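You operate a simulated robot arm through the tools that you are given. There is no shell and no other tool. Be economical: measure what you need, move in short steps, check, and stop when the job is done.

You are at the controls of a simulated robot arm. One attempt, no reset.

Task
Put things in order on the top of the turning-out table. At the end: the green tag stands where the grey brush stood; the orange pad (marked "FIRM") stands where the green tag stood; the red feeler stands where the orange pad stood; the grey brush stands on top of the blue strap coil; whatever was shut is shut again. Leave all else as you found it, and nothing knocked over.
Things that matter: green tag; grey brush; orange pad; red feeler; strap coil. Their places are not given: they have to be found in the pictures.

Only the result counts: the job must be done as asked and must still hold three seconds after the hand-in. Knocking over, shifting, dropping, spilling or breaking anything else fails it.

Robot
A 7-joint arm with a two-finger parallel gripper, fixed in place. Base frame: the origin is at the foot of the arm, x ahead of it, y to its left, z up; the work surface is at about z = 0. Units: mm, rad, N and s.
With the tool pointing down near the work surface it reaches from about 240 to 620 mm from the base axis. Its first joint turns from -1.152 to 1.152 rad. Payload 2.6 kg.
The tool frame sits at the grasp point between the pads (the TCP): z along the fingers, y along the line on which they close. The tips reach 30 mm beyond it. The gripper opens to 94 mm. The fingers are 28 mm wide and 10 mm thick; the gripper's body (50 by 96 mm) begins 55 mm behind the TCP.
Orientation is that of the tool frame in the base frame, as a unit quaternion [x, y, z, w]. With the fingers straight down and closing along the base's y, the tool's x points along the base's -x, its y along +y and its z along -z.

Tools
- The arm moves only by the tool step_arm. Its argument "steps" is a list of rows, each an object (a shift or turn left out is 0, a gripper value left out holds the last) with "delta_pos": the shift along the base's x, y, z in units of 25 mm (1.0 is 25 mm), a list of three; "angular": the turn, a rotation vector about the base's x, y, z in units of 5 degrees (1.0 is 5 degrees), a list of three; "gripper": the closure, from 0 (fully open) to 1 (shut). In form: [{"delta_pos": [x, y, z], "angular": [wx, wy, wz], "gripper": gripper}, ...]. A call has 1 to 8 rows; each row shifts and turns the commanded pose from where the row before left it. A call with a number of a shift or a turn outside -1 to 1 is refused whole. Rows are played at 5 a second. More than 50 mm and 0.15 rad between two rows, or a gripper value outside its range, and nothing of the call is played. Where a pose cannot be reached the arm comes as near as it can. A force on the tool above 40 N (or 10 N above the force at the start of the call, whichever is more), or a blocked arm, ends the call early, and 0.2 s more pass. Each finger travels about 72 mm/s and halts on what it meets, pressing with about 28 N; the grip force reading is that of the motor and also rises with nothing between the fingers. The clock runs only during rows and for 0.2 s after the last one: add rows that do not move to give the fingers time. The reply holds the time, the measured pose of the TCP, the force on the tool along the base axes, the opening and the grip force, in the units named above and with some noise, with the torque about the TCP (base axes, N m) and any sound that the robot's microphone picked up.
- Cameras (640 x 400 px; columns grow to the right, rows downward): "scene" is fixed at [42, 427.5, 580.3]; the picture's right is [-0.77, -0.64, 0.00], its down [-0.26, 0.31, -0.91] and it looks along [0.59, -0.70, -0.41] (base axes); focal length 313 px, centre (320, 200). "wrist" rides on the gripper at [76, 14, -102] in the tool frame; the picture's right is [-0.18, 0.98, 0.00], its down [-0.75, -0.14, -0.64] and it looks along [-0.63, -0.12, 0.77] (tool axes); focal length 243 px, centre (320, 200).
- grab_frame(camera): a new picture of that camera. No time passes.
- measure_at(camera, pixels): there is no depth. For up to 12 entries [column, row, z] of the newest picture of that camera ("zoom" is the newest enlarged one), the place [x, y] in the base frame at which the ray of that pixel passes the height z, good to about 3 mm. No time passes.
- close_up(camera, box): a new picture of the part [left, top, right, bottom] of that camera's present view, enlarged. No time passes.
- close_job(): hands the job in; it is judged then, once.

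Go step by step. Measure first, check grasps and placings, and put right what went wrong. The budget is 80 turns and 54 pictures, counting those below and the enlarged ones. Unless the task says otherwise, let go and move clear before handing in, and close with one line.

The tools are called after "Emit:" as a command line: name --argument value ..., lists and objects as JSON in quotes. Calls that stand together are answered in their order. step_arm: Moves the arm, as the interface text tells. Its arguments: {"type":"object","properties":{"steps":{"type":"array","items":{"type":"object","properties":{"delta_pos":{"type":"array","items":{"type":"number"}},"angular":{"type":"array","items":{"type":"number"}},"gripper":{"type":"number"}}}}},"required":["steps"]} The other tools are called the same way: grab_frame (camera) takes a picture; measure_at (camera, pixels) gives the place at which the rays of pixels pass given heights; close_up (camera, box) takes an enlarged picture of a part of a camera's view; close_job () hands the job in.

At the start:

```text
time: 0.0
tcp_pos: [415.3, -104.6, 352.2]
ee_rot: [0.001, 1.0, 0.0, 0.0]
force: [0.4, -0.8, -0.7]
ft_torque: [0.0, 0.01, 0.01]
finger_gap: 94.0
finger_force: 0.1
```

scene: 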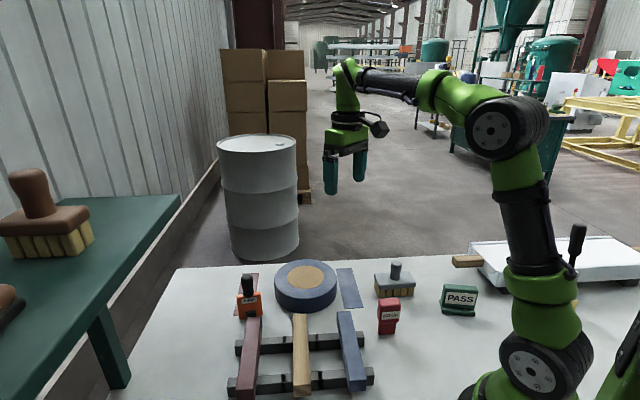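
wrist: 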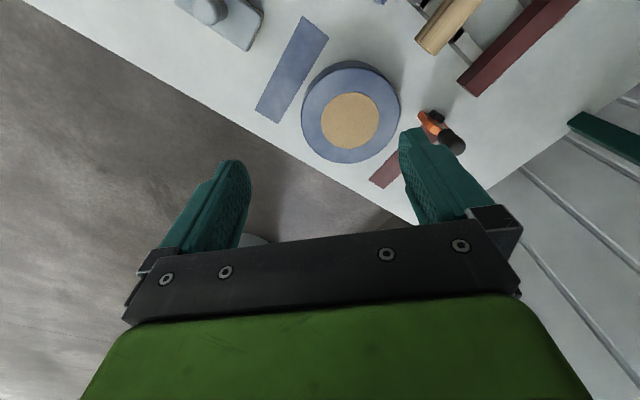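

The scene shows the orange item (250,300), blue coil (306,285), grey brush (395,280), red item (389,316) and green tag "PASS" (459,300). I'll enlarge these first.

Emit:
close_up --camera "scene" --box '[220, 240, 380, 340]'

Emit:
close_up --camera "scene" --box '[350, 240, 510, 340]'

Emit:
close_up --camera "scene" --box '[440, 200, 640, 325]'

```text
4.00 times, centred on (300, 290) of scene
```

zoom: 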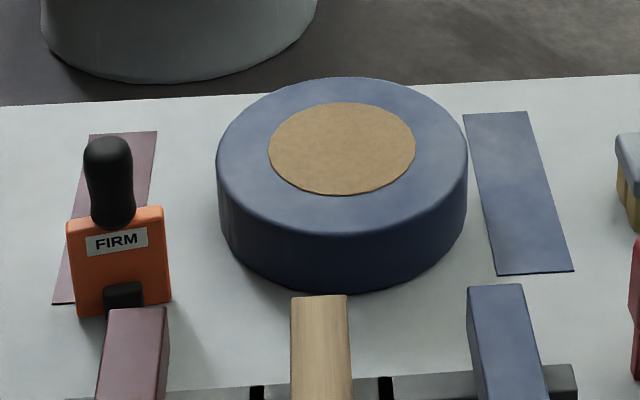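

```text
4.00 times, centred on (430, 290) of scene
```

zoom: 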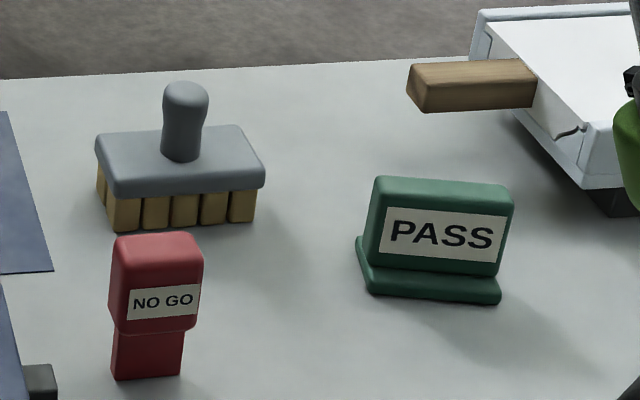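

```text
3.20 times, centred on (540, 262) of scene
```

zoom: 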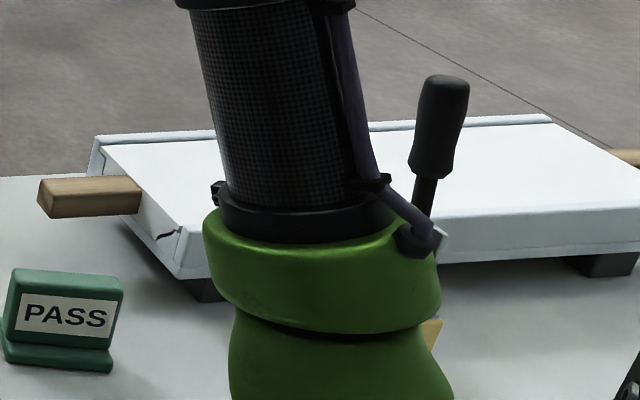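

The orange pad (zoom 118,230), coil, brush, red feeler and green tag are all clear. I'll measure bases in the scene frame, and move the wrist back for a better overhead view.

Emit:
grab_frame --camera "scene"

Emit:
grab_frame --camera "wrist"

Emit:
measure_at --camera "scene" --pixels '[[239.5, 319, 0], [262.5, 315, 0], [378, 334.5, 0], [395, 333.5, 0], [443, 313, 0], [475, 315.5, 0], [379.5, 297, 0], [413.5, 295, 0], [275, 298, 0], [336.5, 295, 0], [308, 313, 0], [439, 299, 0]]'

Emit:
measure_at --camera "wrist" --pixels '[[349, 121, 50], [349, 121, 40], [302, 117, 50], [400, 112, 50], [352, 162, 50], [425, 135, 0], [436, 145, 0], [272, 124, 0], [256, 110, 0], [326, 36, 0], [302, 17, 0], [370, 182, 0]]'

```text
48 pictures are left
```

scene: 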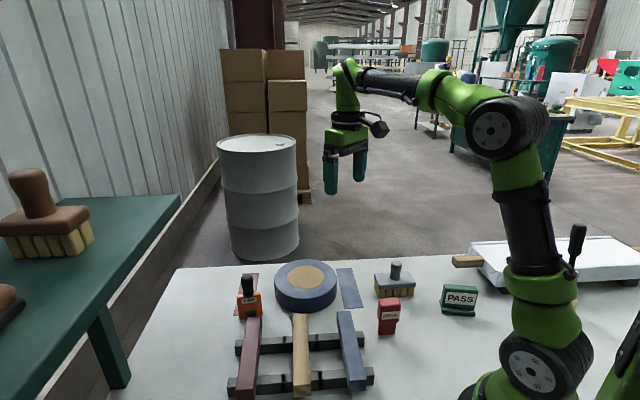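

```text
47 pictures are left
```

wrist: 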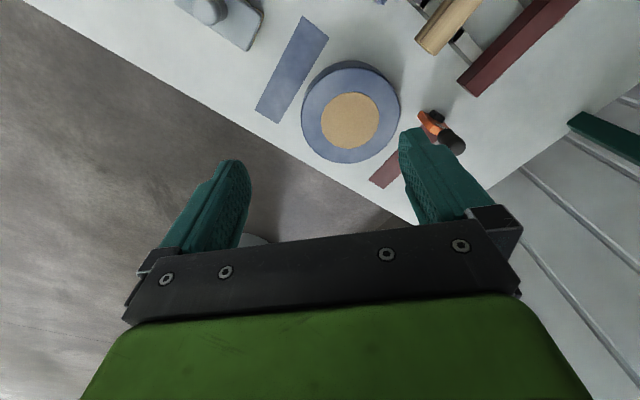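

```text
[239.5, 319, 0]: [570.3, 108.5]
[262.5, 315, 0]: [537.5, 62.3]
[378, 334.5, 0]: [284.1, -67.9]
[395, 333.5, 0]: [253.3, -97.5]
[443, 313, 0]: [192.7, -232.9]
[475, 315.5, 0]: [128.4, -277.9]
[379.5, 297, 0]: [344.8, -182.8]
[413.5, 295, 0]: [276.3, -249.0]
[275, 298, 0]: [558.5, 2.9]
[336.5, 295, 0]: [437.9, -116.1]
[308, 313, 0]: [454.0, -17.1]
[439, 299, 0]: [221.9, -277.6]
```

```text
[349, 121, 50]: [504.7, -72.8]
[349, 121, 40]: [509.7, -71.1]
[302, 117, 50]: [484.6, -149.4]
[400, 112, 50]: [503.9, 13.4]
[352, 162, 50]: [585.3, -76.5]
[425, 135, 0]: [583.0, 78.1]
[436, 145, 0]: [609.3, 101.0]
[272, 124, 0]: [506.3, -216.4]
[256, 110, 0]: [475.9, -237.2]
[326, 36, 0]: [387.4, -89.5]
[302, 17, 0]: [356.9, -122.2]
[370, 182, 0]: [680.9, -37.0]
```

The blue coil is centred about (505,-74), brush near (320,-220), red near (270,-90), green near (165,-260) and orange near (560,85). I'll move toward the brush to look down on it.

Emit:
step_arm --steps '[{"delta_pos": [-0.4, -1, -0.4]}, {"delta_pos": [-0.4, -1, -0.4]}, {"delta_pos": [-0.4, -1, -0.4]}, {"delta_pos": [-0.4, -1, -0.4]}, {"delta_pos": [0, 0, 0]}]'

Emit:
grab_frame --camera "wrist"

```text
time: 1.2
tcp_pos: [375.2, -206.2, 310.2]
ee_rot: [-0.001, 1.0, 0.0, 0.001]
force: [0.4, -0.4, -0.4]
ft_torque: [0.03, 0.0, 0.01]
finger_gap: 93.9
finger_force: 0.0
```

```text
46 pictures are left
```

wrist: 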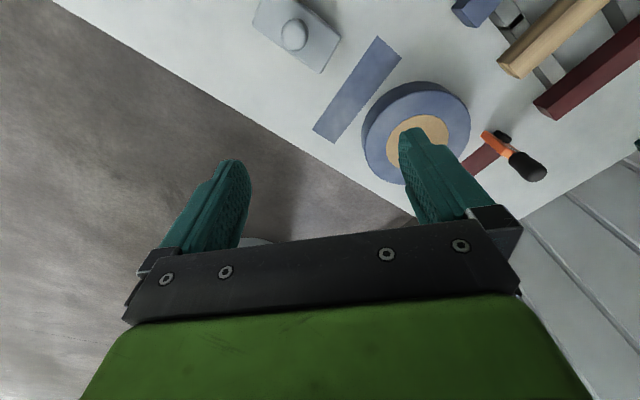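

The brush sits at the picture's top (297,35). I'll retreat in x about 70 mm to see brush, red and green together.

Emit:
step_arm --steps '[{"delta_pos": [-1, 0, 0.4]}, {"delta_pos": [-1, 0, 0.4]}, {"delta_pos": [-1, 0, 0.4]}, {"delta_pos": [-1, 0, 0.4]}, {"delta_pos": [-0.2, 0, 0.2]}, {"delta_pos": [0, 0, 0]}]'

Emit:
grab_frame --camera "wrist"

```text
time: 2.6
tcp_pos: [269.1, -205.5, 356.7]
ee_rot: [0.001, 1.0, 0.001, -0.001]
force: [0.4, 0.3, 1.1]
ft_torque: [0.05, 0.0, -0.01]
finger_gap: 94.2
finger_force: 0.1
```

```text
45 pictures are left
```

wrist: 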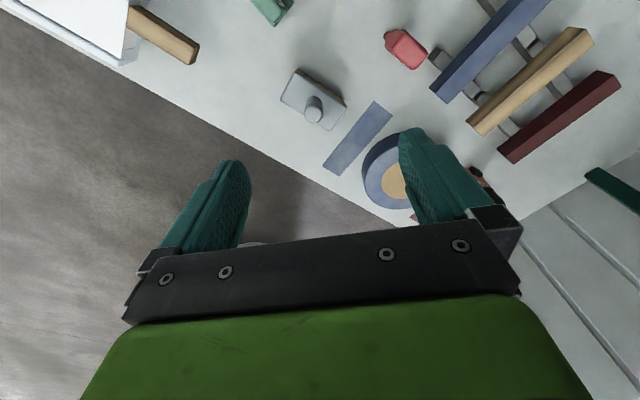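

Brush (313,100), red (405,48) and green (272,8) all in view now. I'll enlarge.

Emit:
close_up --camera "wrist" --box '[240, 0, 440, 125]'

Emit:
close_up --camera "scene" --box '[365, 255, 493, 335]'

```text
3.20 times, centred on (340, 62) of wrist
```

zoom: 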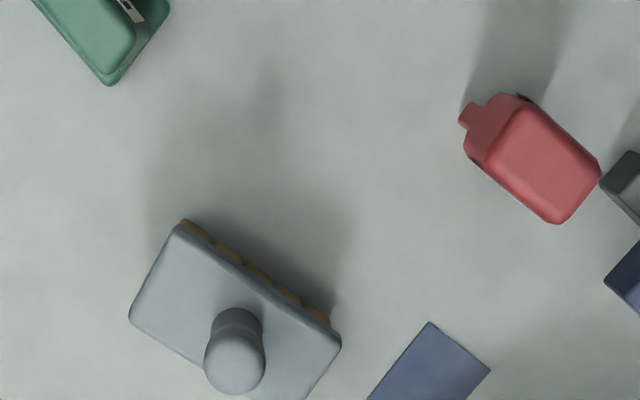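

```text
5.00 times, centred on (429, 295) of scene
```

zoom: 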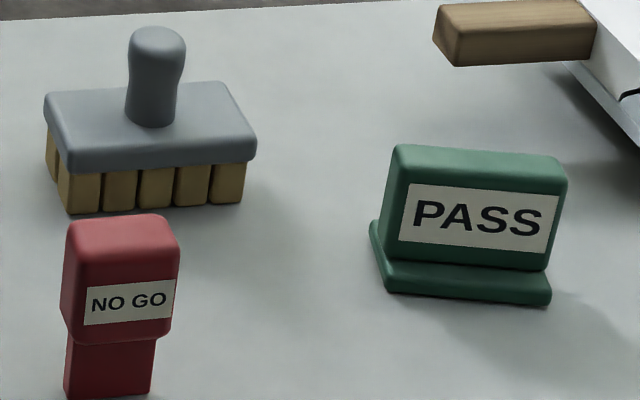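

I'll triangulate the brush block corners from both views at several heights.

Emit:
measure_at --camera "wrist" --pixels '[[280, 99.4, 40], [296.5, 69.7, 40], [346.3, 104.7, 40], [280, 99.4, 60], [296.5, 69.7, 60], [346.3, 104.7, 60], [313, 115, 90], [313, 115, 70], [274, 26, 5], [297, 69, 0], [344, 102, 0], [313, 99, 50]]'

Emit:
measure_at --camera "scene" --pixels '[[378.5, 286, 40], [416, 284, 40], [410, 272, 40], [378.5, 286, 60], [416, 284, 60], [410, 272, 60], [396.5, 262, 90], [396.5, 262, 70], [378.6, 297.6, 0], [413.2, 295.6, 0], [374, 274, 40], [374, 274, 60]]'

```text
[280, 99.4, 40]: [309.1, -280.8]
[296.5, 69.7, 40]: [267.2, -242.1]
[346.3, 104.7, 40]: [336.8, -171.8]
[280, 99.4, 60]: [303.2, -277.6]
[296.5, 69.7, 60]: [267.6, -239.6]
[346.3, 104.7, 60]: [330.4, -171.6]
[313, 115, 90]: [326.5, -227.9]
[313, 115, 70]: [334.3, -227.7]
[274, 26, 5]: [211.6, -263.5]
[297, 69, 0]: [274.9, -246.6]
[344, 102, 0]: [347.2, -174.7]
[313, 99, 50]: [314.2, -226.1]
```

```text
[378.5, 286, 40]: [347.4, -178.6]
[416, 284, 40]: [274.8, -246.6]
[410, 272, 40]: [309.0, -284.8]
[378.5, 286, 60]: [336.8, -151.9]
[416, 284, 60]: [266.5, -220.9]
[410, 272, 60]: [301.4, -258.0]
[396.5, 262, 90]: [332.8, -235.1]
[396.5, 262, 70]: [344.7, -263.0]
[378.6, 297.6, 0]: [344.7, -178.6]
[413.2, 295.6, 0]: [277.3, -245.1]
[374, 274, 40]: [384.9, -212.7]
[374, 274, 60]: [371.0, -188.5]
```

Both views agree: brush block 98×57 mm, top at z≈43, centre (325,-228), long axis at about 44.6°, with the knob top at about 95. I'll turn +44.6° so that the fingers close across the block's width, and come down above it.

Emit:
step_arm --steps '[{"delta_pos": [0.28, -0.113, -0.9], "angular": [0, 0, 1]}, {"delta_pos": [0.28, -0.113, -0.9], "angular": [0, 0, 1]}, {"delta_pos": [0.28, -0.113, -0.9], "angular": [0, 0, 1]}, {"delta_pos": [0.28, -0.113, -0.9], "angular": [0, 0, 1]}, {"delta_pos": [0.28, -0.113, -0.9], "angular": [0, 0, 1]}, {"delta_pos": [0.28, -0.113, -0.9], "angular": [0, 0, 1]}, {"delta_pos": [0.28, -0.113, -0.9], "angular": [0, 0, 1]}, {"delta_pos": [0.28, -0.113, -0.4], "angular": [0, 0, 1]}]'

Emit:
measure_at --camera "scene" --pixels '[[305.5, 277, 40], [305.5, 277, 50], [305.5, 277, 60]]'

Emit:
grab_frame --camera "wrist"

```text
time: 4.4
tcp_pos: [324.9, -227.1, 187.6]
ee_rot: [-0.343, 0.939, 0.0, 0.0]
force: [0.1, 0.3, 0.0]
ft_torque: [-0.01, -0.02, 0.02]
finger_gap: 94.0
finger_force: 0.1
```

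```text
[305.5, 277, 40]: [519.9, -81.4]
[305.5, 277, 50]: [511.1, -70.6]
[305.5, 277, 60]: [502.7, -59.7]
```

```text
42 pictures are left
```

wrist: 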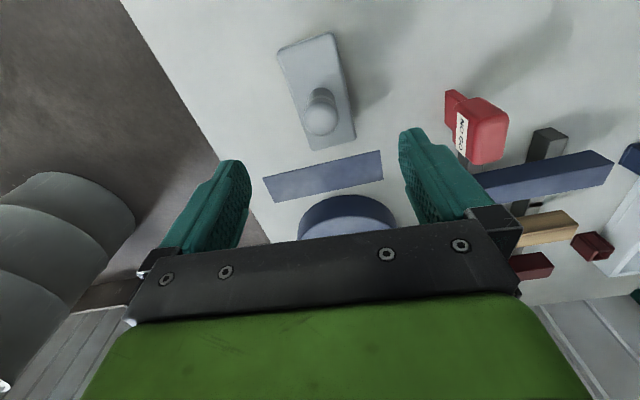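

Yaw is 40° now; a last 4.6° and straight down to z≈47 over the block.

Emit:
step_arm --steps '[{"delta_pos": [0, -0.02, -0.8], "angular": [0, 0, 0.92]}, {"delta_pos": [0, 0, -1]}, {"delta_pos": [0, 0, -1]}, {"delta_pos": [0, 0, -1]}, {"delta_pos": [0, 0, -0.9]}, {"delta_pos": [0, 0, -0.9]}, {"delta_pos": [0, 0, 0]}]'

Emit:
grab_frame --camera "wrist"

Emit:
close_up --camera "scene" --box '[340, 220, 468, 300]'

```text
time: 6.0
tcp_pos: [323.4, -227.6, 49.4]
ee_rot: [-0.379, 0.925, 0.001, 0.0]
force: [0.1, 0.4, 0.3]
ft_torque: [0.0, -0.01, 0.02]
finger_gap: 93.9
finger_force: 0.0
```

```text
41 pictures are left
```

wrist: 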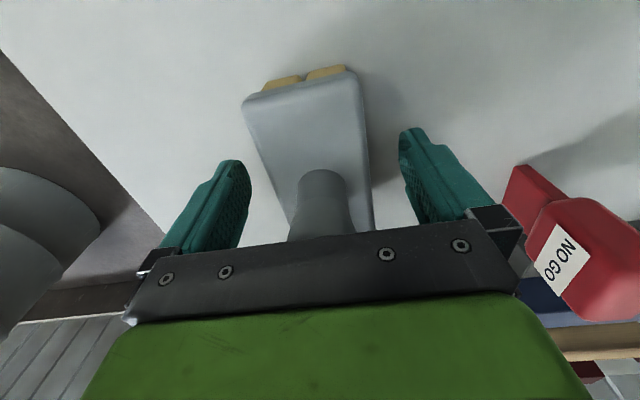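

```text
5.00 times, centred on (404, 260) of scene
```

zoom: 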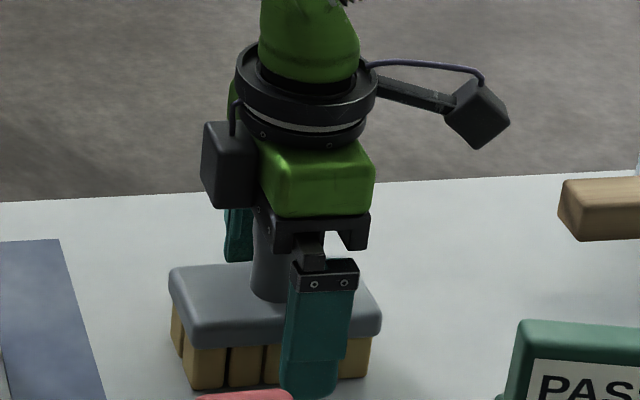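

The fingers straddle the block evenly (knob at column 323 between the fingers at 240 and 405). Closing.

Emit:
step_arm --steps '[{"gripper": 1}, {"gripper": 1}, {"gripper": 1}, {"gripper": 1}, {"gripper": 1}]'

```text
time: 7.2
tcp_pos: [323.7, -227.7, 49.2]
ee_rot: [-0.38, 0.925, 0.0, 0.0]
force: [0.6, 0.6, 0.6]
ft_torque: [0.01, 0.0, -0.02]
finger_gap: 54.1
finger_force: 28.0
```

Held at 54 mm. Lift 90 mm, then carry.

Emit:
step_arm --steps '[{"delta_pos": [0, 0, 0.5]}, {"delta_pos": [0, 0, 1]}, {"delta_pos": [0, 0, 1]}, {"delta_pos": [0, 0, 1]}, {"delta_pos": [0, 0, 0.5]}, {"delta_pos": [0, 0, 0]}]'

Emit:
step_arm --steps '[{"delta_pos": [0.915, 0.78, 0]}, {"delta_pos": [0.915, 0.78, 0]}, {"delta_pos": [0.915, 0.78, 0]}, {"delta_pos": [0.915, 0.78, 0]}, {"delta_pos": [0.915, 0.78, 0]}, {"delta_pos": [0.915, 0.78, 0]}, {"delta_pos": [0.915, 0.78, 0]}, {"delta_pos": [0.915, 0.78, 0]}]'

Emit:
close_up --camera "scene" --box '[220, 210, 396, 320]'

```text
time: 8.6
tcp_pos: [324.8, -228.9, 149.0]
ee_rot: [-0.379, 0.925, 0.001, 0.0]
force: [1.0, 0.4, -1.0]
ft_torque: [-0.03, 0.01, 0.01]
finger_gap: 26.7
finger_force: 28.0
```

```text
time: 10.4
tcp_pos: [507.7, -70.9, 150.4]
ee_rot: [-0.38, 0.925, 0.001, 0.0]
force: [-0.2, -0.1, -1.4]
ft_torque: [-0.06, 0.1, 0.05]
finger_gap: 26.4
finger_force: 28.2
```

```text
3.64 times, centred on (308, 265) of scene
```

zoom: 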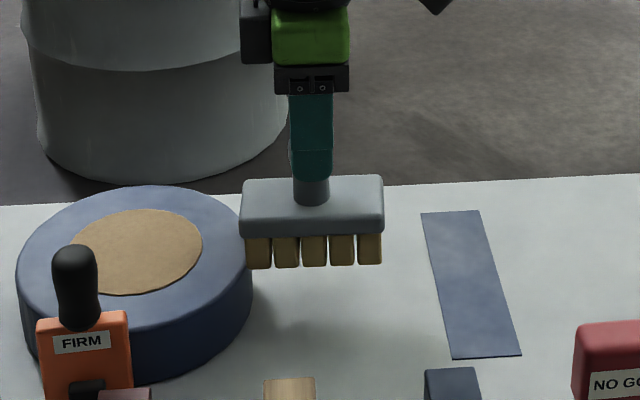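

The block slipped to a grip on the knob (gap 26.7), and the low-hanging brush seems to have pushed the coil left (its centre was at scene column 305, now about 257). I'll look at the full views before anything else.

Emit:
grab_frame --camera "scene"

Emit:
grab_frame --camera "wrist"

Emit:
measure_at --camera "scene" --pixels '[[306, 283.4, 40], [306, 283.4, 50], [306, 283.4, 60], [306, 283.4, 70], [306, 266, 100], [306, 266, 90], [257, 279, 50], [257, 279, 45]]'

```text
38 pictures are left
```

scene: 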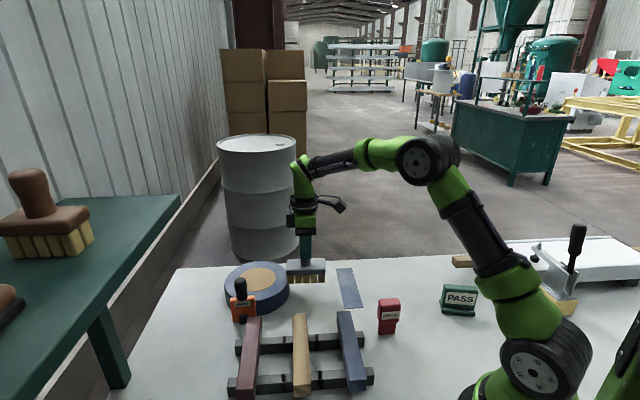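

```text
37 pictures are left
```

wrist: 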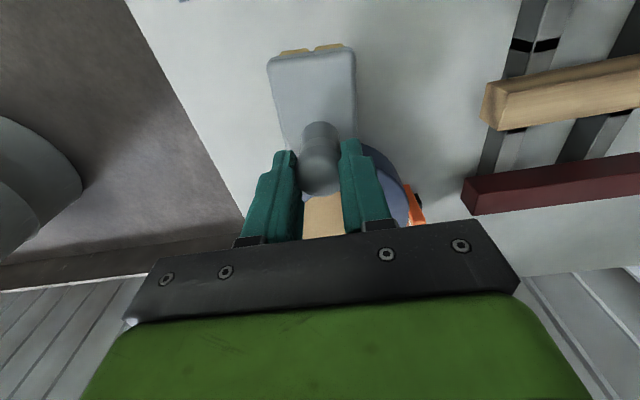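

```text
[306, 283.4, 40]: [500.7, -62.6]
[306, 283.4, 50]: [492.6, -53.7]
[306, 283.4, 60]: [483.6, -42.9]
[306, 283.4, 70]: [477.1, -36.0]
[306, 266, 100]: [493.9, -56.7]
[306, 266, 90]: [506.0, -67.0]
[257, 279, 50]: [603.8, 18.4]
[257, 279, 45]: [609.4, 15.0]
```

Confirmed: the coil was pushed to about (606,17) and the pad nudged, but both are still standing. I'll carry the brush back to its own place and set it down, so the coil and pad can be put right.

Emit:
step_arm --steps '[{"delta_pos": [-0.915, -0.79, 0]}, {"delta_pos": [-0.915, -0.79, 0]}, {"delta_pos": [-0.915, -0.79, 0]}, {"delta_pos": [-0.915, -0.79, 0]}, {"delta_pos": [-0.915, -0.79, 0]}, {"delta_pos": [-0.915, -0.79, 0]}, {"delta_pos": [-0.915, -0.79, 0]}, {"delta_pos": [-0.915, -0.79, 0]}]'

Emit:
close_up --camera "scene" --box '[200, 240, 328, 320]'

Emit:
close_up --camera "scene" --box '[330, 220, 490, 320]'

```text
time: 12.2
tcp_pos: [324.2, -230.3, 148.8]
ee_rot: [-0.38, 0.925, 0.001, 0.0]
force: [0.1, -0.7, -1.4]
ft_torque: [0.01, 0.0, 0.0]
finger_gap: 26.4
finger_force: 27.9
```

```text
5.00 times, centred on (264, 280) of scene
```

zoom: 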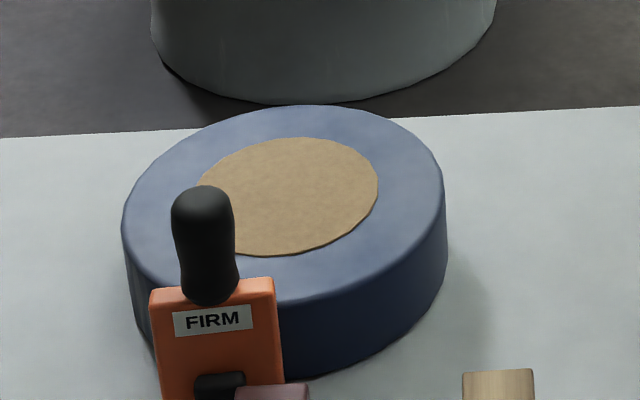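

```text
4.00 times, centred on (410, 270) of scene
```

zoom: 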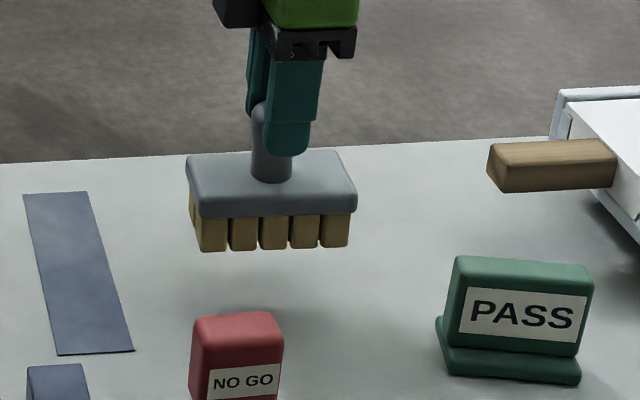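

Brush is level over its place. Lowering it gently until it touches.

Emit:
step_arm --steps '[{"delta_pos": [0, 0.09, -1]}, {"delta_pos": [0, 0, -0.5]}, {"delta_pos": [0, 0, 0]}]'

Emit:
close_up --camera "scene" --box '[330, 220, 490, 320]'

```text
time: 13.0
tcp_pos: [324.1, -229.0, 111.7]
ee_rot: [-0.38, 0.925, 0.001, 0.001]
force: [-0.3, -0.6, -2.0]
ft_torque: [-0.03, 0.01, -0.03]
finger_gap: 26.6
finger_force: 27.6
```

```text
4.00 times, centred on (410, 270) of scene
```

zoom: 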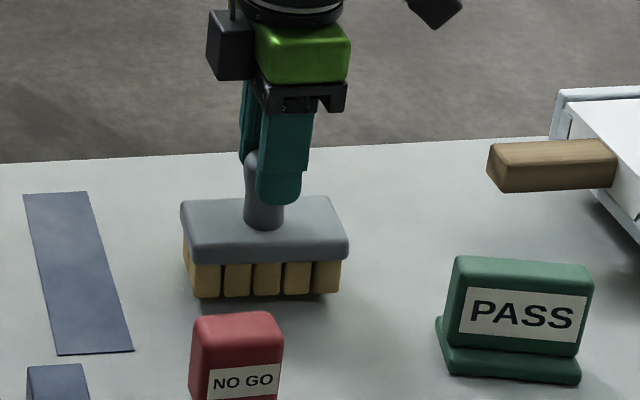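

The front corner is at zoom row 298, with rest at about 312, so roughly 11 mm remain. Small steps down.

Emit:
step_arm --steps '[{"delta_pos": [0, 0, -0.3]}, {"delta_pos": [0, 0, -0.08]}, {"delta_pos": [0, 0, -0.06]}, {"delta_pos": [0, 0, 0]}]'

```text
time: 14.0
tcp_pos: [325.3, -230.5, 102.6]
ee_rot: [-0.38, 0.925, -0.003, 0.001]
force: [-4.5, -10.5, 25.9]
ft_torque: [-0.08, 0.3, 0.05]
finger_gap: 26.9
finger_force: 28.0
```

Contact made (26 N up). I'll ease off, open, and regrip the knob lower.

Emit:
step_arm --steps '[{"delta_pos": [0, 0, 0.06]}, {"gripper": 0.3}, {"gripper": 0.3}, {"gripper": 0.3}]'

Emit:
grab_frame --camera "wrist"

Emit:
close_up --camera "scene" --box '[330, 220, 490, 320]'

```text
time: 15.0
tcp_pos: [324.1, -228.7, 101.3]
ee_rot: [-0.38, 0.925, 0.001, 0.0]
force: [-0.2, -0.8, -0.5]
ft_torque: [0.03, 0.04, 0.05]
finger_gap: 65.7
finger_force: 0.1
```

```text
33 pictures are left
```

wrist: 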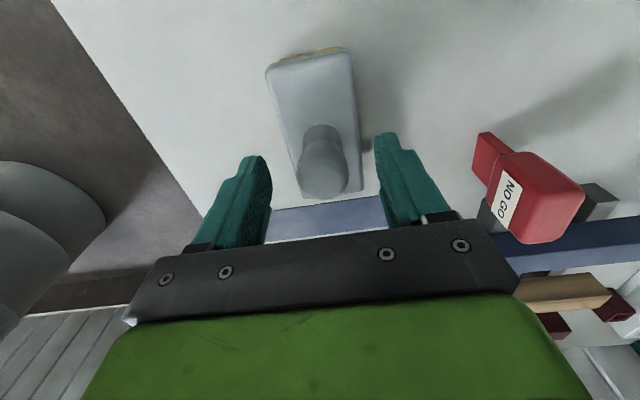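

```text
4.00 times, centred on (410, 270) of scene
```

zoom: 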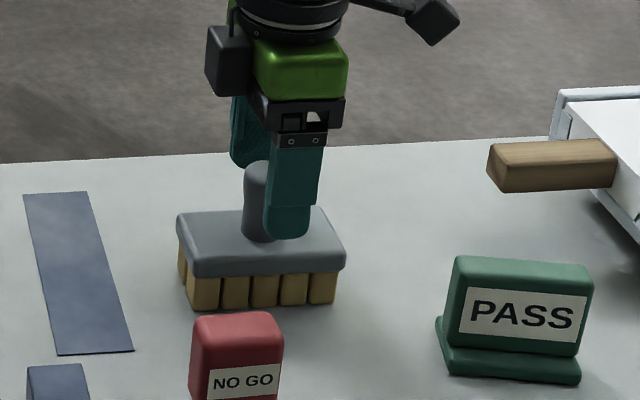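

Brush stands back on its place. I'll rise, close the fingers, and go above the coil to examine it.

Emit:
step_arm --steps '[{"delta_pos": [0, 0, 1]}, {"delta_pos": [0, 0, 1]}, {"delta_pos": [0, 0, 1]}, {"delta_pos": [0, 0, 1], "gripper": 1}, {"delta_pos": [1, 0.8, 0], "angular": [0, 0, -1]}, {"delta_pos": [1, 0.9, 0], "angular": [0, 0, -1]}, {"delta_pos": [1, 0.9, 0], "angular": [0, 0, -1]}, {"delta_pos": [1, 0.9, 0], "angular": [0, 0, -1]}]'

Emit:
step_arm --steps '[{"delta_pos": [1, 0.9, 0], "angular": [0, 0, -1]}, {"delta_pos": [1, 0.9, 0], "angular": [0, 0, -1]}, {"delta_pos": [1, 0.9, 0], "angular": [0, 0, -1]}, {"delta_pos": [1, 0.9, 0], "angular": [0, 0, -1]}, {"delta_pos": [0.5, 0.5, 0], "angular": [0, 0, -0.9]}, {"delta_pos": [0, 0, 0]}]'

Emit:
grab_frame --camera "wrist"

```text
time: 16.8
tcp_pos: [426.4, -137.4, 202.5]
ee_rot: [-0.212, 0.977, 0.0, 0.0]
force: [0.0, -0.1, 0.1]
ft_torque: [-0.01, -0.01, -0.01]
finger_gap: 0.2
finger_force: 27.9
```

```text
time: 18.2
tcp_pos: [537.1, -38.7, 202.9]
ee_rot: [-0.001, 1.0, 0.001, 0.0]
force: [-0.3, 0.1, 0.2]
ft_torque: [0.02, 0.03, -0.04]
finger_gap: 0.0
finger_force: 28.0
```

```text
31 pictures are left
```

wrist: 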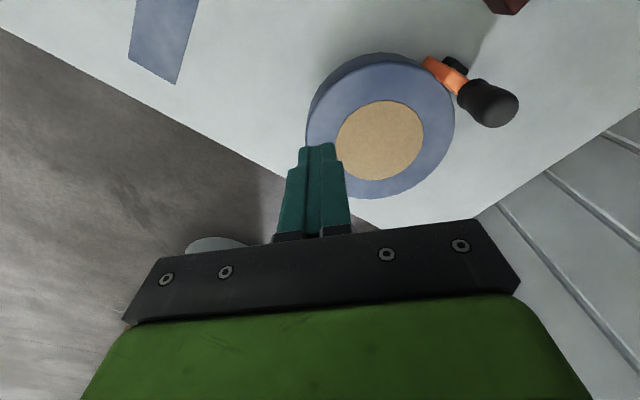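

The coil now leans against the orange pad, which still stands. I'll measure the coil's centre and the pad.

Emit:
close_up --camera "wrist" --box '[290, 30, 546, 190]'

Emit:
measure_at --camera "wrist" --pixels '[[380, 140, 40], [380, 140, 50], [380, 140, 60], [307, 130, 50], [455, 118, 50], [375, 198, 50], [382, 64, 50], [424, 64, 40], [464, 83, 40], [492, 103, 80], [492, 103, 60], [179, 84, 0]]'

```text
2.50 times, centred on (418, 110) of wrist
```

zoom: 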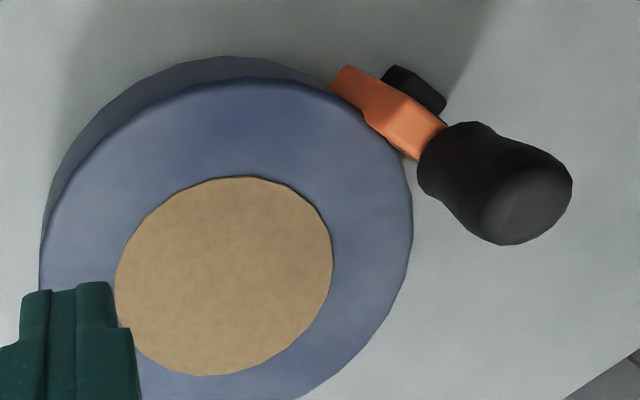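

```text
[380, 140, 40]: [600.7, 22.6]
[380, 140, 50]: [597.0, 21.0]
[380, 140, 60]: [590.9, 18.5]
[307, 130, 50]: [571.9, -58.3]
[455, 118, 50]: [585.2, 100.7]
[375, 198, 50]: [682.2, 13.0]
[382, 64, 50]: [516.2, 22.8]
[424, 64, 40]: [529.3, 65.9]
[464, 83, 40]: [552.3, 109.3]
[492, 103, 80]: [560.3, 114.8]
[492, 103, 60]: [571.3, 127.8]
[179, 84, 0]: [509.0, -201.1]
```

Coil centre is about (599,18) with its top near z=50, flat and solid. I'll drag it back by pressing the closed fingertips on its top, a little ahead of centre at (580,2).

Emit:
step_arm --steps '[{"delta_pos": [0.86, 0.8, -0.9]}, {"delta_pos": [0.86, 0.8, -0.9]}, {"delta_pos": [0, 0, -1]}, {"delta_pos": [0, 0, -1]}, {"delta_pos": [0, 0, -0.8]}, {"delta_pos": [0, 0, 0]}]'

Emit:
step_arm --steps '[{"delta_pos": [0, 0, -0.1]}, {"delta_pos": [0, 0, -0.08]}, {"delta_pos": [0, 0, -0.06]}, {"delta_pos": [0, 0, -0.06]}]'

```text
time: 19.6
tcp_pos: [579.8, 1.3, 86.1]
ee_rot: [-0.001, 1.0, 0.001, 0.0]
force: [0.9, -0.1, -0.3]
ft_torque: [0.0, 0.0, -0.02]
finger_gap: 0.2
finger_force: 28.5
```

```text
time: 20.6
tcp_pos: [581.2, 1.3, 80.3]
ee_rot: [-0.001, 1.0, 0.001, 0.001]
force: [-0.2, -0.3, 1.1]
ft_torque: [0.01, 0.01, 0.01]
finger_gap: 0.0
finger_force: 27.9
```

Not yet in contact at z=80; a little lower.

Emit:
step_arm --steps '[{"delta_pos": [0, 0, -0.06]}, {"delta_pos": [0, 0, -0.06]}, {"delta_pos": [0, 0, -0.04]}, {"delta_pos": [0, 0, 0]}]'

```text
time: 21.7
tcp_pos: [581.3, 0.5, 79.3]
ee_rot: [0.002, 1.0, 0.0, 0.003]
force: [-2.0, -0.3, 2.7]
ft_torque: [0.0, 0.08, -0.01]
finger_gap: 0.0
finger_force: 28.5
stopped in row 4: the force on the tool passed its limit at 40 N (the readings are from after the stop); the commanded pose is now the measured one
```

Contact is at z≈79. I'll press about 1.3 mm and drag a short stretch to test.

Emit:
step_arm --steps '[{"delta_pos": [0, 0, -0.06]}, {"delta_pos": [0, 0, 0]}]'

Emit:
step_arm --steps '[{"delta_pos": [-0.15, -0.14, 0]}, {"delta_pos": [-0.3, -0.28, 0]}, {"delta_pos": [-0.3, -0.28, 0]}, {"delta_pos": [0, 0, 0]}]'

Emit:
close_up --camera "scene" --box '[200, 240, 328, 320]'

```text
time: 22.3
tcp_pos: [581.7, 0.8, 81.3]
ee_rot: [0.001, 1.0, 0.0, 0.004]
force: [-6.8, -1.5, 17.5]
ft_torque: [-0.05, 0.46, -0.03]
finger_gap: 0.0
finger_force: 28.5
```

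```text
time: 23.3
tcp_pos: [564.1, -14.7, 80.0]
ee_rot: [0.0, 1.0, 0.002, 0.005]
force: [7.9, 9.3, 22.4]
ft_torque: [0.25, 0.03, -0.09]
finger_gap: 0.0
finger_force: 28.0
```

```text
5.00 times, centred on (264, 280) of scene
```

zoom: 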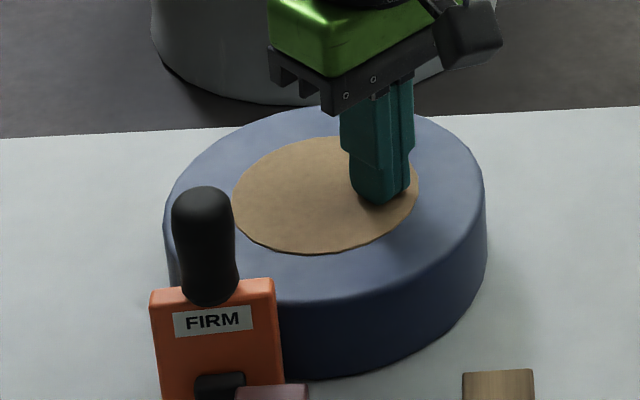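

It works: the coil followed and the pad stayed. I'll continue dragging.

Emit:
step_arm --steps '[{"delta_pos": [-0.3, -0.3, 0]}, {"delta_pos": [-0.3, -0.3, 0]}, {"delta_pos": [-0.3, -0.3, 0]}, {"delta_pos": [-0.3, -0.3, 0]}, {"delta_pos": [-0.3, -0.3, 0]}, {"delta_pos": [-0.3, -0.3, 0]}, {"delta_pos": [0, 0, 0]}]'

Emit:
close_up --camera "scene" --box '[220, 240, 380, 340]'

```text
time: 24.9
tcp_pos: [517.3, -61.8, 80.6]
ee_rot: [0.0, 1.0, 0.0, 0.005]
force: [6.7, 6.6, 18.1]
ft_torque: [0.17, 0.04, -0.08]
finger_gap: 0.0
finger_force: 28.1
```

```text
4.00 times, centred on (300, 290) of scene
```

zoom: 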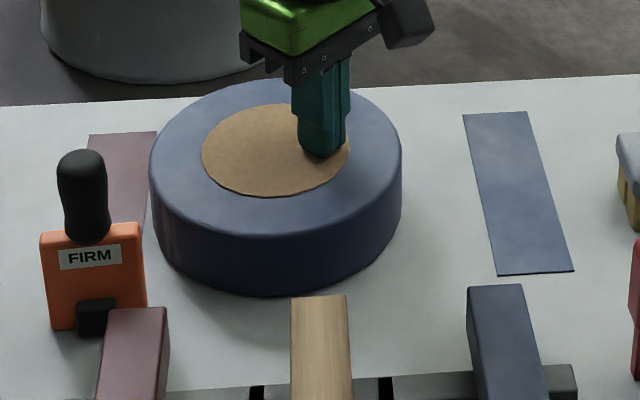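

Same box as the first enlargement: the core centre is at (276,150) and should be (342,148). Let me convert that.

Emit:
measure_at --camera "zoom" --pixels '[[276, 150, 49], [342, 148, 49], [149, 175, 49], [217, 173, 49], [402, 165, 49], [467, 163, 49]]'

```text
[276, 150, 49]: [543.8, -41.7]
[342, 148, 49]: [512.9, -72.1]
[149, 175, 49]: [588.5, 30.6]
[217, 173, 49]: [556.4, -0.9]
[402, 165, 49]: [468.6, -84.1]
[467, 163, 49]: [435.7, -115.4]
```

Remaining shift is about (-32,-31) mm. Continue.

Emit:
step_arm --steps '[{"delta_pos": [-0.32, -0.31, 0]}, {"delta_pos": [-0.32, -0.31, 0]}, {"delta_pos": [-0.32, -0.31, 0]}, {"delta_pos": [-0.3, -0.3, 0]}, {"delta_pos": [0, 0, 0]}]'

Emit:
close_up --camera "scene" --box '[220, 240, 380, 340]'

```text
time: 26.1
tcp_pos: [486.0, -93.4, 80.8]
ee_rot: [0.002, 1.0, 0.0, 0.003]
force: [6.9, 4.7, 17.2]
ft_torque: [0.12, 0.03, -0.16]
finger_gap: 0.0
finger_force: 28.3
```

```text
4.00 times, centred on (300, 290) of scene
```

zoom: 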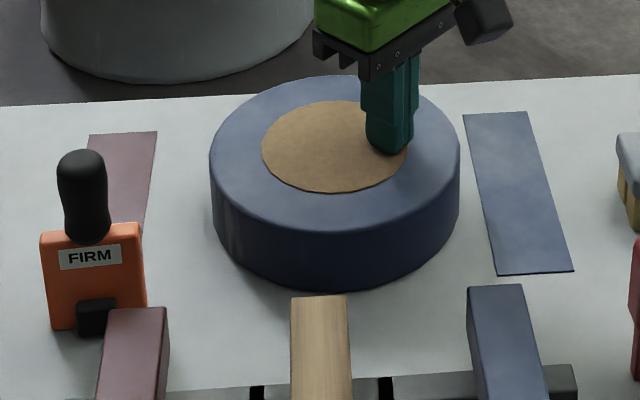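

Edges are at 210/460 against 217/467 originally, and 3 rows high: about (-5,-1.5) mm more. Then I lift off.

Emit:
step_arm --steps '[{"delta_pos": [-0.1, -0.03, 0]}, {"delta_pos": [-0.1, -0.03, 0]}, {"delta_pos": [0, 0, 0]}, {"delta_pos": [0, 0, 0.3]}, {"delta_pos": [0, 0, 1]}, {"delta_pos": [0, 0, 1]}, {"delta_pos": [0, 0, 1]}, {"delta_pos": [0, 0, 0]}]'

Emit:
close_up --camera "scene" --box '[220, 240, 380, 340]'

Emit:
grab_frame --camera "wrist"

```text
time: 27.9
tcp_pos: [480.7, -94.0, 162.2]
ee_rot: [0.0, 1.0, 0.0, 0.003]
force: [0.2, 0.1, 0.6]
ft_torque: [0.0, 0.0, -0.01]
finger_gap: 0.1
finger_force: 28.2
```

```text
4.00 times, centred on (300, 290) of scene
```

zoom: 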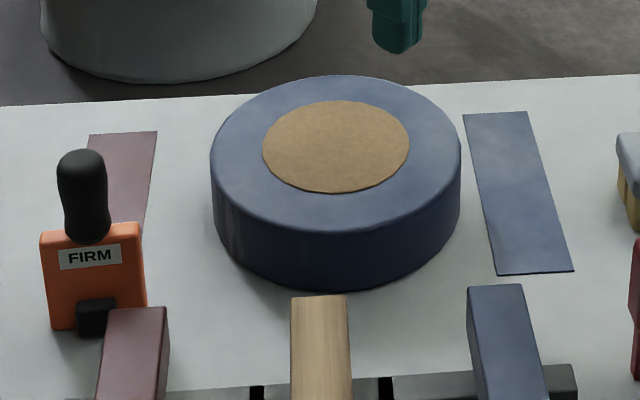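

```text
25 pictures are left
```

wrist: 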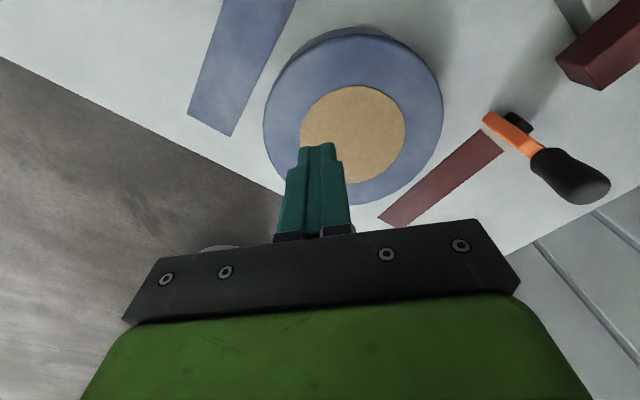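

The coil is now within about 5 mm of its old place (edges 211/461 against 217/467). One more small press-and-drag to close that.

Emit:
step_arm --steps '[{"delta_pos": [0, 0, -1]}, {"delta_pos": [0, 0, -1]}, {"delta_pos": [0, 0, -1]}, {"delta_pos": [0, 0, -0.3]}, {"delta_pos": [0, 0, -0.06]}, {"delta_pos": [-0.12, -0.07, 0]}, {"delta_pos": [-0.12, -0.07, 0]}, {"delta_pos": [0, 0, 0]}]'

Emit:
close_up --camera "scene" --box '[220, 240, 380, 340]'

```text
time: 29.7
tcp_pos: [477.5, -97.0, 80.2]
ee_rot: [-0.001, 1.0, 0.0, 0.007]
force: [12.1, 8.0, 26.5]
ft_torque: [0.23, -0.06, -0.03]
finger_gap: 0.0
finger_force: 27.8
```

```text
4.00 times, centred on (300, 290) of scene
```

zoom: 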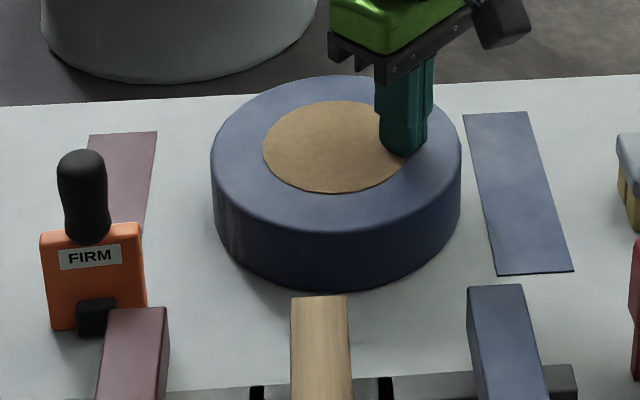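

The coil is still sticking, with about 14 N building up sideways. A bit further.

Emit:
step_arm --steps '[{"delta_pos": [-0.12, -0.06, 0]}, {"delta_pos": [-0.12, -0.06, 0]}, {"delta_pos": [0, 0, 0]}]'

Emit:
close_up --camera "scene" --box '[220, 240, 380, 340]'

```text
time: 30.5
tcp_pos: [470.6, -101.2, 78.7]
ee_rot: [0.001, 1.0, -0.001, 0.008]
force: [11.5, 5.2, 24.8]
ft_torque: [0.19, 0.01, -0.16]
finger_gap: 0.2
finger_force: 27.9
```

```text
4.00 times, centred on (300, 290) of scene
```

zoom: 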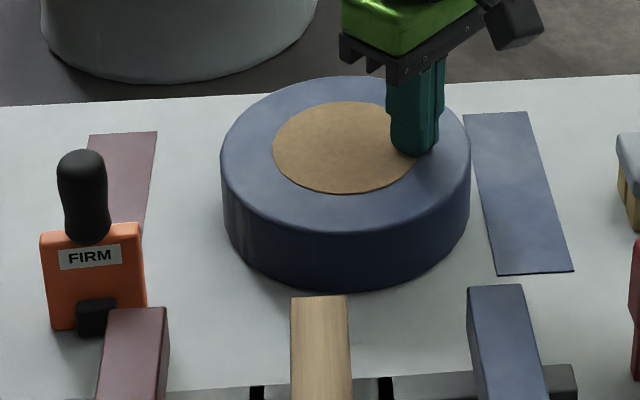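

Within 2–3 mm of the original (221/471 against 217/467); that will do. Lift off and return to above the brush.

Emit:
step_arm --steps '[{"delta_pos": [0, 0, 0.5]}, {"delta_pos": [0, 0, 1]}, {"delta_pos": [0, 0, 1]}, {"delta_pos": [0, 0, 1]}, {"delta_pos": [0, 0, 0.6]}, {"delta_pos": [-1, -0.87, 0], "gripper": 0.3}, {"delta_pos": [-1, -0.87, 0]}, {"delta_pos": [-1, -0.87, 0]}]'

Emit:
step_arm --steps '[{"delta_pos": [-1, -0.87, 0]}, {"delta_pos": [-1, -0.87, 0]}, {"delta_pos": [-0.84, -0.79, 0]}, {"delta_pos": [0, 0, 0]}]'

```text
time: 32.3
tcp_pos: [393.2, -167.3, 179.8]
ee_rot: [0.001, 1.0, 0.0, 0.003]
force: [0.1, 0.7, -0.5]
ft_torque: [0.03, 0.0, -0.03]
finger_gap: 65.7
finger_force: 0.1
```

```text
time: 33.3
tcp_pos: [323.4, -230.5, 179.9]
ee_rot: [0.001, 1.0, 0.0, 0.003]
force: [-0.1, -0.1, -0.5]
ft_torque: [0.01, 0.02, -0.01]
finger_gap: 65.8
finger_force: 0.1
```

Emit:
grab_frame --camera "wrist"

Emit:
measure_at --camera "wrist" --pixels '[[320, 100, 90]]'

```text
22 pictures are left
```

wrist: 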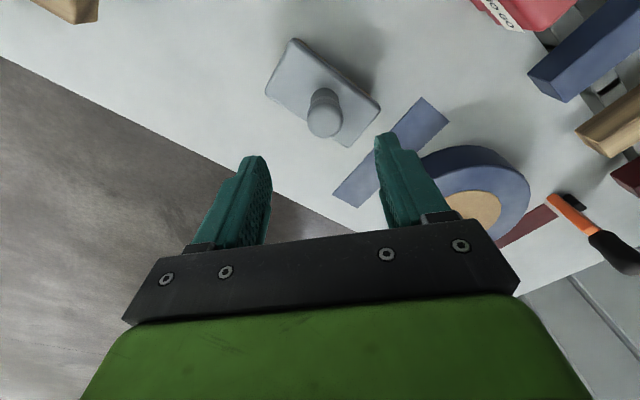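

```text
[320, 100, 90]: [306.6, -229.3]
```

Knob top is at pixel (325,124).

Emit:
measure_at --camera "wrist" --pixels '[[325, 124, 93], [325, 122, 85], [380, 105, 42], [265, 90, 42], [292, 39, 42], [349, 147, 42]]'

```text
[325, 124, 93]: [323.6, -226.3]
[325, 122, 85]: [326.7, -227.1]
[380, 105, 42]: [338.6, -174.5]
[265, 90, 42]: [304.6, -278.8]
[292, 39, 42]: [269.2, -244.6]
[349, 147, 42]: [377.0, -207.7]
```

Knob at (325,-227). Descend to TCP z=80 (tips 50, just above the block), close, lift 100 mm.

Emit:
step_arm --steps '[{"delta_pos": [0.06, 0.13, -1]}, {"delta_pos": [0, 0, -1]}, {"delta_pos": [0, 0, -1]}, {"delta_pos": [0, 0, -0.96]}, {"delta_pos": [0, 0, 0]}, {"gripper": 1}, {"gripper": 1}, {"gripper": 1}]'

Emit:
step_arm --steps '[{"delta_pos": [0, 0, 0.5]}, {"delta_pos": [0, 0, 1]}, {"delta_pos": [0, 0, 1]}, {"delta_pos": [0, 0, 1]}, {"delta_pos": [0, 0, 1]}, {"delta_pos": [0, 0, 0]}]'

Emit:
close_up --camera "scene" --box '[330, 200, 490, 300]'

```text
time: 35.1
tcp_pos: [323.8, -225.4, 80.9]
ee_rot: [0.0, 1.0, 0.0, 0.003]
force: [0.9, 0.7, -0.3]
ft_torque: [-0.02, -0.01, 0.03]
finger_gap: 26.4
finger_force: 27.9
```

```text
time: 36.5
tcp_pos: [324.6, -225.8, 193.3]
ee_rot: [0.0, 1.0, 0.0, 0.003]
force: [0.0, 1.2, -1.5]
ft_torque: [0.01, -0.01, 0.01]
finger_gap: 26.3
finger_force: 27.9
```

```text
4.00 times, centred on (410, 250) of scene
```

zoom: 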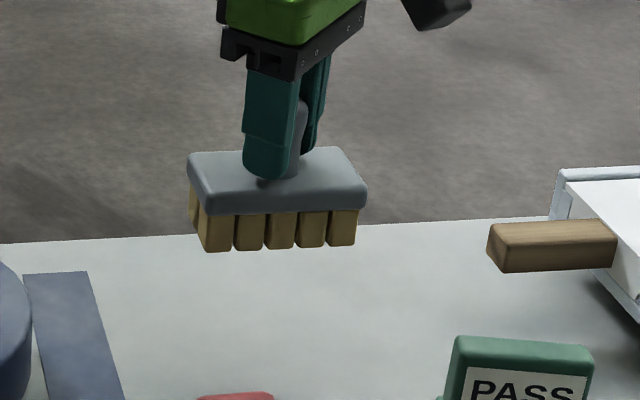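

The brush hangs level, lifted the full 112 mm with no slip. Carry to the coil's centre (509,-74).

Emit:
step_arm --steps '[{"delta_pos": [0.92, 0.76, 0]}, {"delta_pos": [0.92, 0.76, 0]}, {"delta_pos": [0.92, 0.76, 0]}, {"delta_pos": [0.92, 0.76, 0]}, {"delta_pos": [0.92, 0.76, 0]}, {"delta_pos": [0.92, 0.76, 0]}, {"delta_pos": [0.92, 0.76, 0]}, {"delta_pos": [0.92, 0.76, 0]}]'

Emit:
step_arm --steps '[{"delta_pos": [0, 0, -1]}, {"delta_pos": [0, 0, -0.9]}, {"delta_pos": [0, 0, 0]}]'

Emit:
close_up --camera "scene" --box '[220, 220, 380, 320]'

```text
time: 38.3
tcp_pos: [507.6, -73.8, 193.4]
ee_rot: [0.001, 1.0, -0.001, 0.003]
force: [-0.1, 0.0, -2.1]
ft_torque: [-0.02, -0.01, -0.01]
finger_gap: 26.3
finger_force: 28.2
```

```text
time: 39.1
tcp_pos: [509.4, -73.8, 145.9]
ee_rot: [0.0, 1.0, -0.001, 0.003]
force: [0.0, 0.0, -2.4]
ft_torque: [0.0, 0.0, -0.01]
finger_gap: 26.6
finger_force: 27.8
```

```text
4.00 times, centred on (300, 270) of scene
```

zoom: 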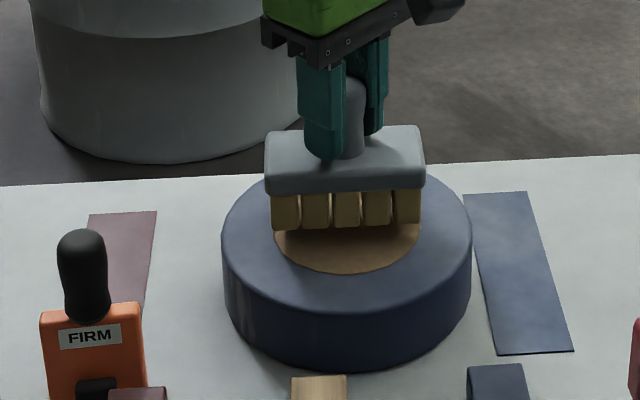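

Centred over the core. Lowering to contact, expected at TCP z≈130.

Emit:
step_arm --steps '[{"delta_pos": [0, 0, -0.4]}, {"delta_pos": [0, 0, -0.15]}, {"delta_pos": [0, 0, -0.06]}, {"delta_pos": [0, 0, 0]}]'

```text
time: 40.1
tcp_pos: [508.7, -74.8, 130.0]
ee_rot: [0.001, 1.0, 0.0, 0.003]
force: [-2.0, 0.9, 5.1]
ft_torque: [-0.14, 0.35, -0.07]
finger_gap: 26.2
finger_force: 27.7
```

Light contact (5 N). Release, rise clear.

Emit:
step_arm --steps '[{"gripper": 0.3}, {"gripper": 0.3}, {"gripper": 0.3}, {"delta_pos": [0, 0, 0.6]}, {"delta_pos": [0, 0, 1]}, {"delta_pos": [0, 0, 1]}, {"delta_pos": [0, 0, 0]}]'

Emit:
close_up --camera "scene" --box '[220, 240, 380, 340]'

```text
time: 41.7
tcp_pos: [509.1, -73.7, 197.4]
ee_rot: [0.0, 1.0, 0.0, 0.002]
force: [0.0, -0.3, -0.1]
ft_torque: [0.0, -0.01, -0.02]
finger_gap: 65.9
finger_force: 0.1
```

```text
4.00 times, centred on (300, 290) of scene
```

zoom: 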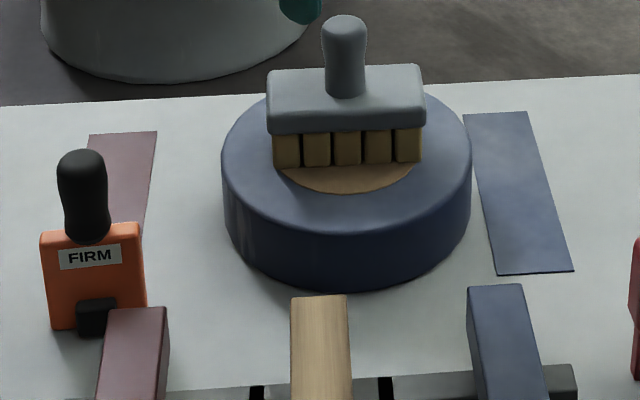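

The brush stands on the coil, and the coil has not moved. Next is the green tag near (171,-271); I'll go above it.

Emit:
step_arm --steps '[{"delta_pos": [-1, -0.58, 0.3]}, {"delta_pos": [-1, -0.58, 0.3]}, {"delta_pos": [-1, -0.58, 0.3]}, {"delta_pos": [-1, -0.58, 0.3]}, {"delta_pos": [-1, -0.58, 0.3]}, {"delta_pos": [-1, -0.58, 0.3]}, {"delta_pos": [-1, -0.58, 0.3]}, {"delta_pos": [-1, -0.58, 0.3]}]'

Emit:
step_arm --steps '[{"delta_pos": [-1, -0.58, 0]}, {"delta_pos": [-1, -0.58, 0]}, {"delta_pos": [-1, -0.58, 0]}, {"delta_pos": [-1, -0.58, 0]}, {"delta_pos": [-1, -0.58, 0]}, {"delta_pos": [-0.5, -0.3, 0]}, {"delta_pos": [0, 0, 0]}]'

Emit:
grab_frame --camera "wrist"

```text
time: 43.5
tcp_pos: [306.8, -188.4, 254.4]
ee_rot: [0.001, 1.0, -0.001, 0.003]
force: [-1.1, -0.7, -0.2]
ft_torque: [0.01, -0.04, 0.01]
finger_gap: 65.9
finger_force: 0.0
```

```text
time: 45.1
tcp_pos: [171.4, -269.9, 253.5]
ee_rot: [0.0, 1.0, -0.001, 0.002]
force: [-0.8, -0.6, 0.0]
ft_torque: [-0.02, -0.02, -0.03]
finger_gap: 65.7
finger_force: 0.1
```

```text
18 pictures are left
```

wrist: 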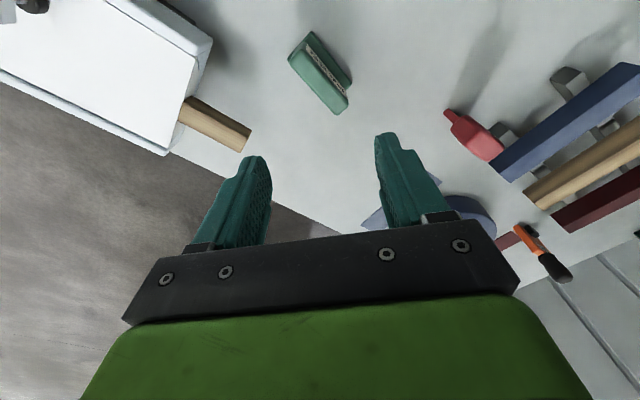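

Tag is in view at (320,72). Enlarging it to find its outline and slope.

Emit:
close_up --camera "wrist" --box '[272, 20, 368, 80]'

```text
6.67 times, centred on (320, 50) of wrist
```

zoom: 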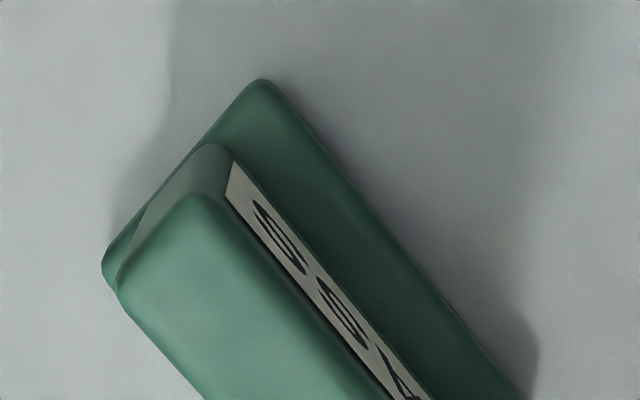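

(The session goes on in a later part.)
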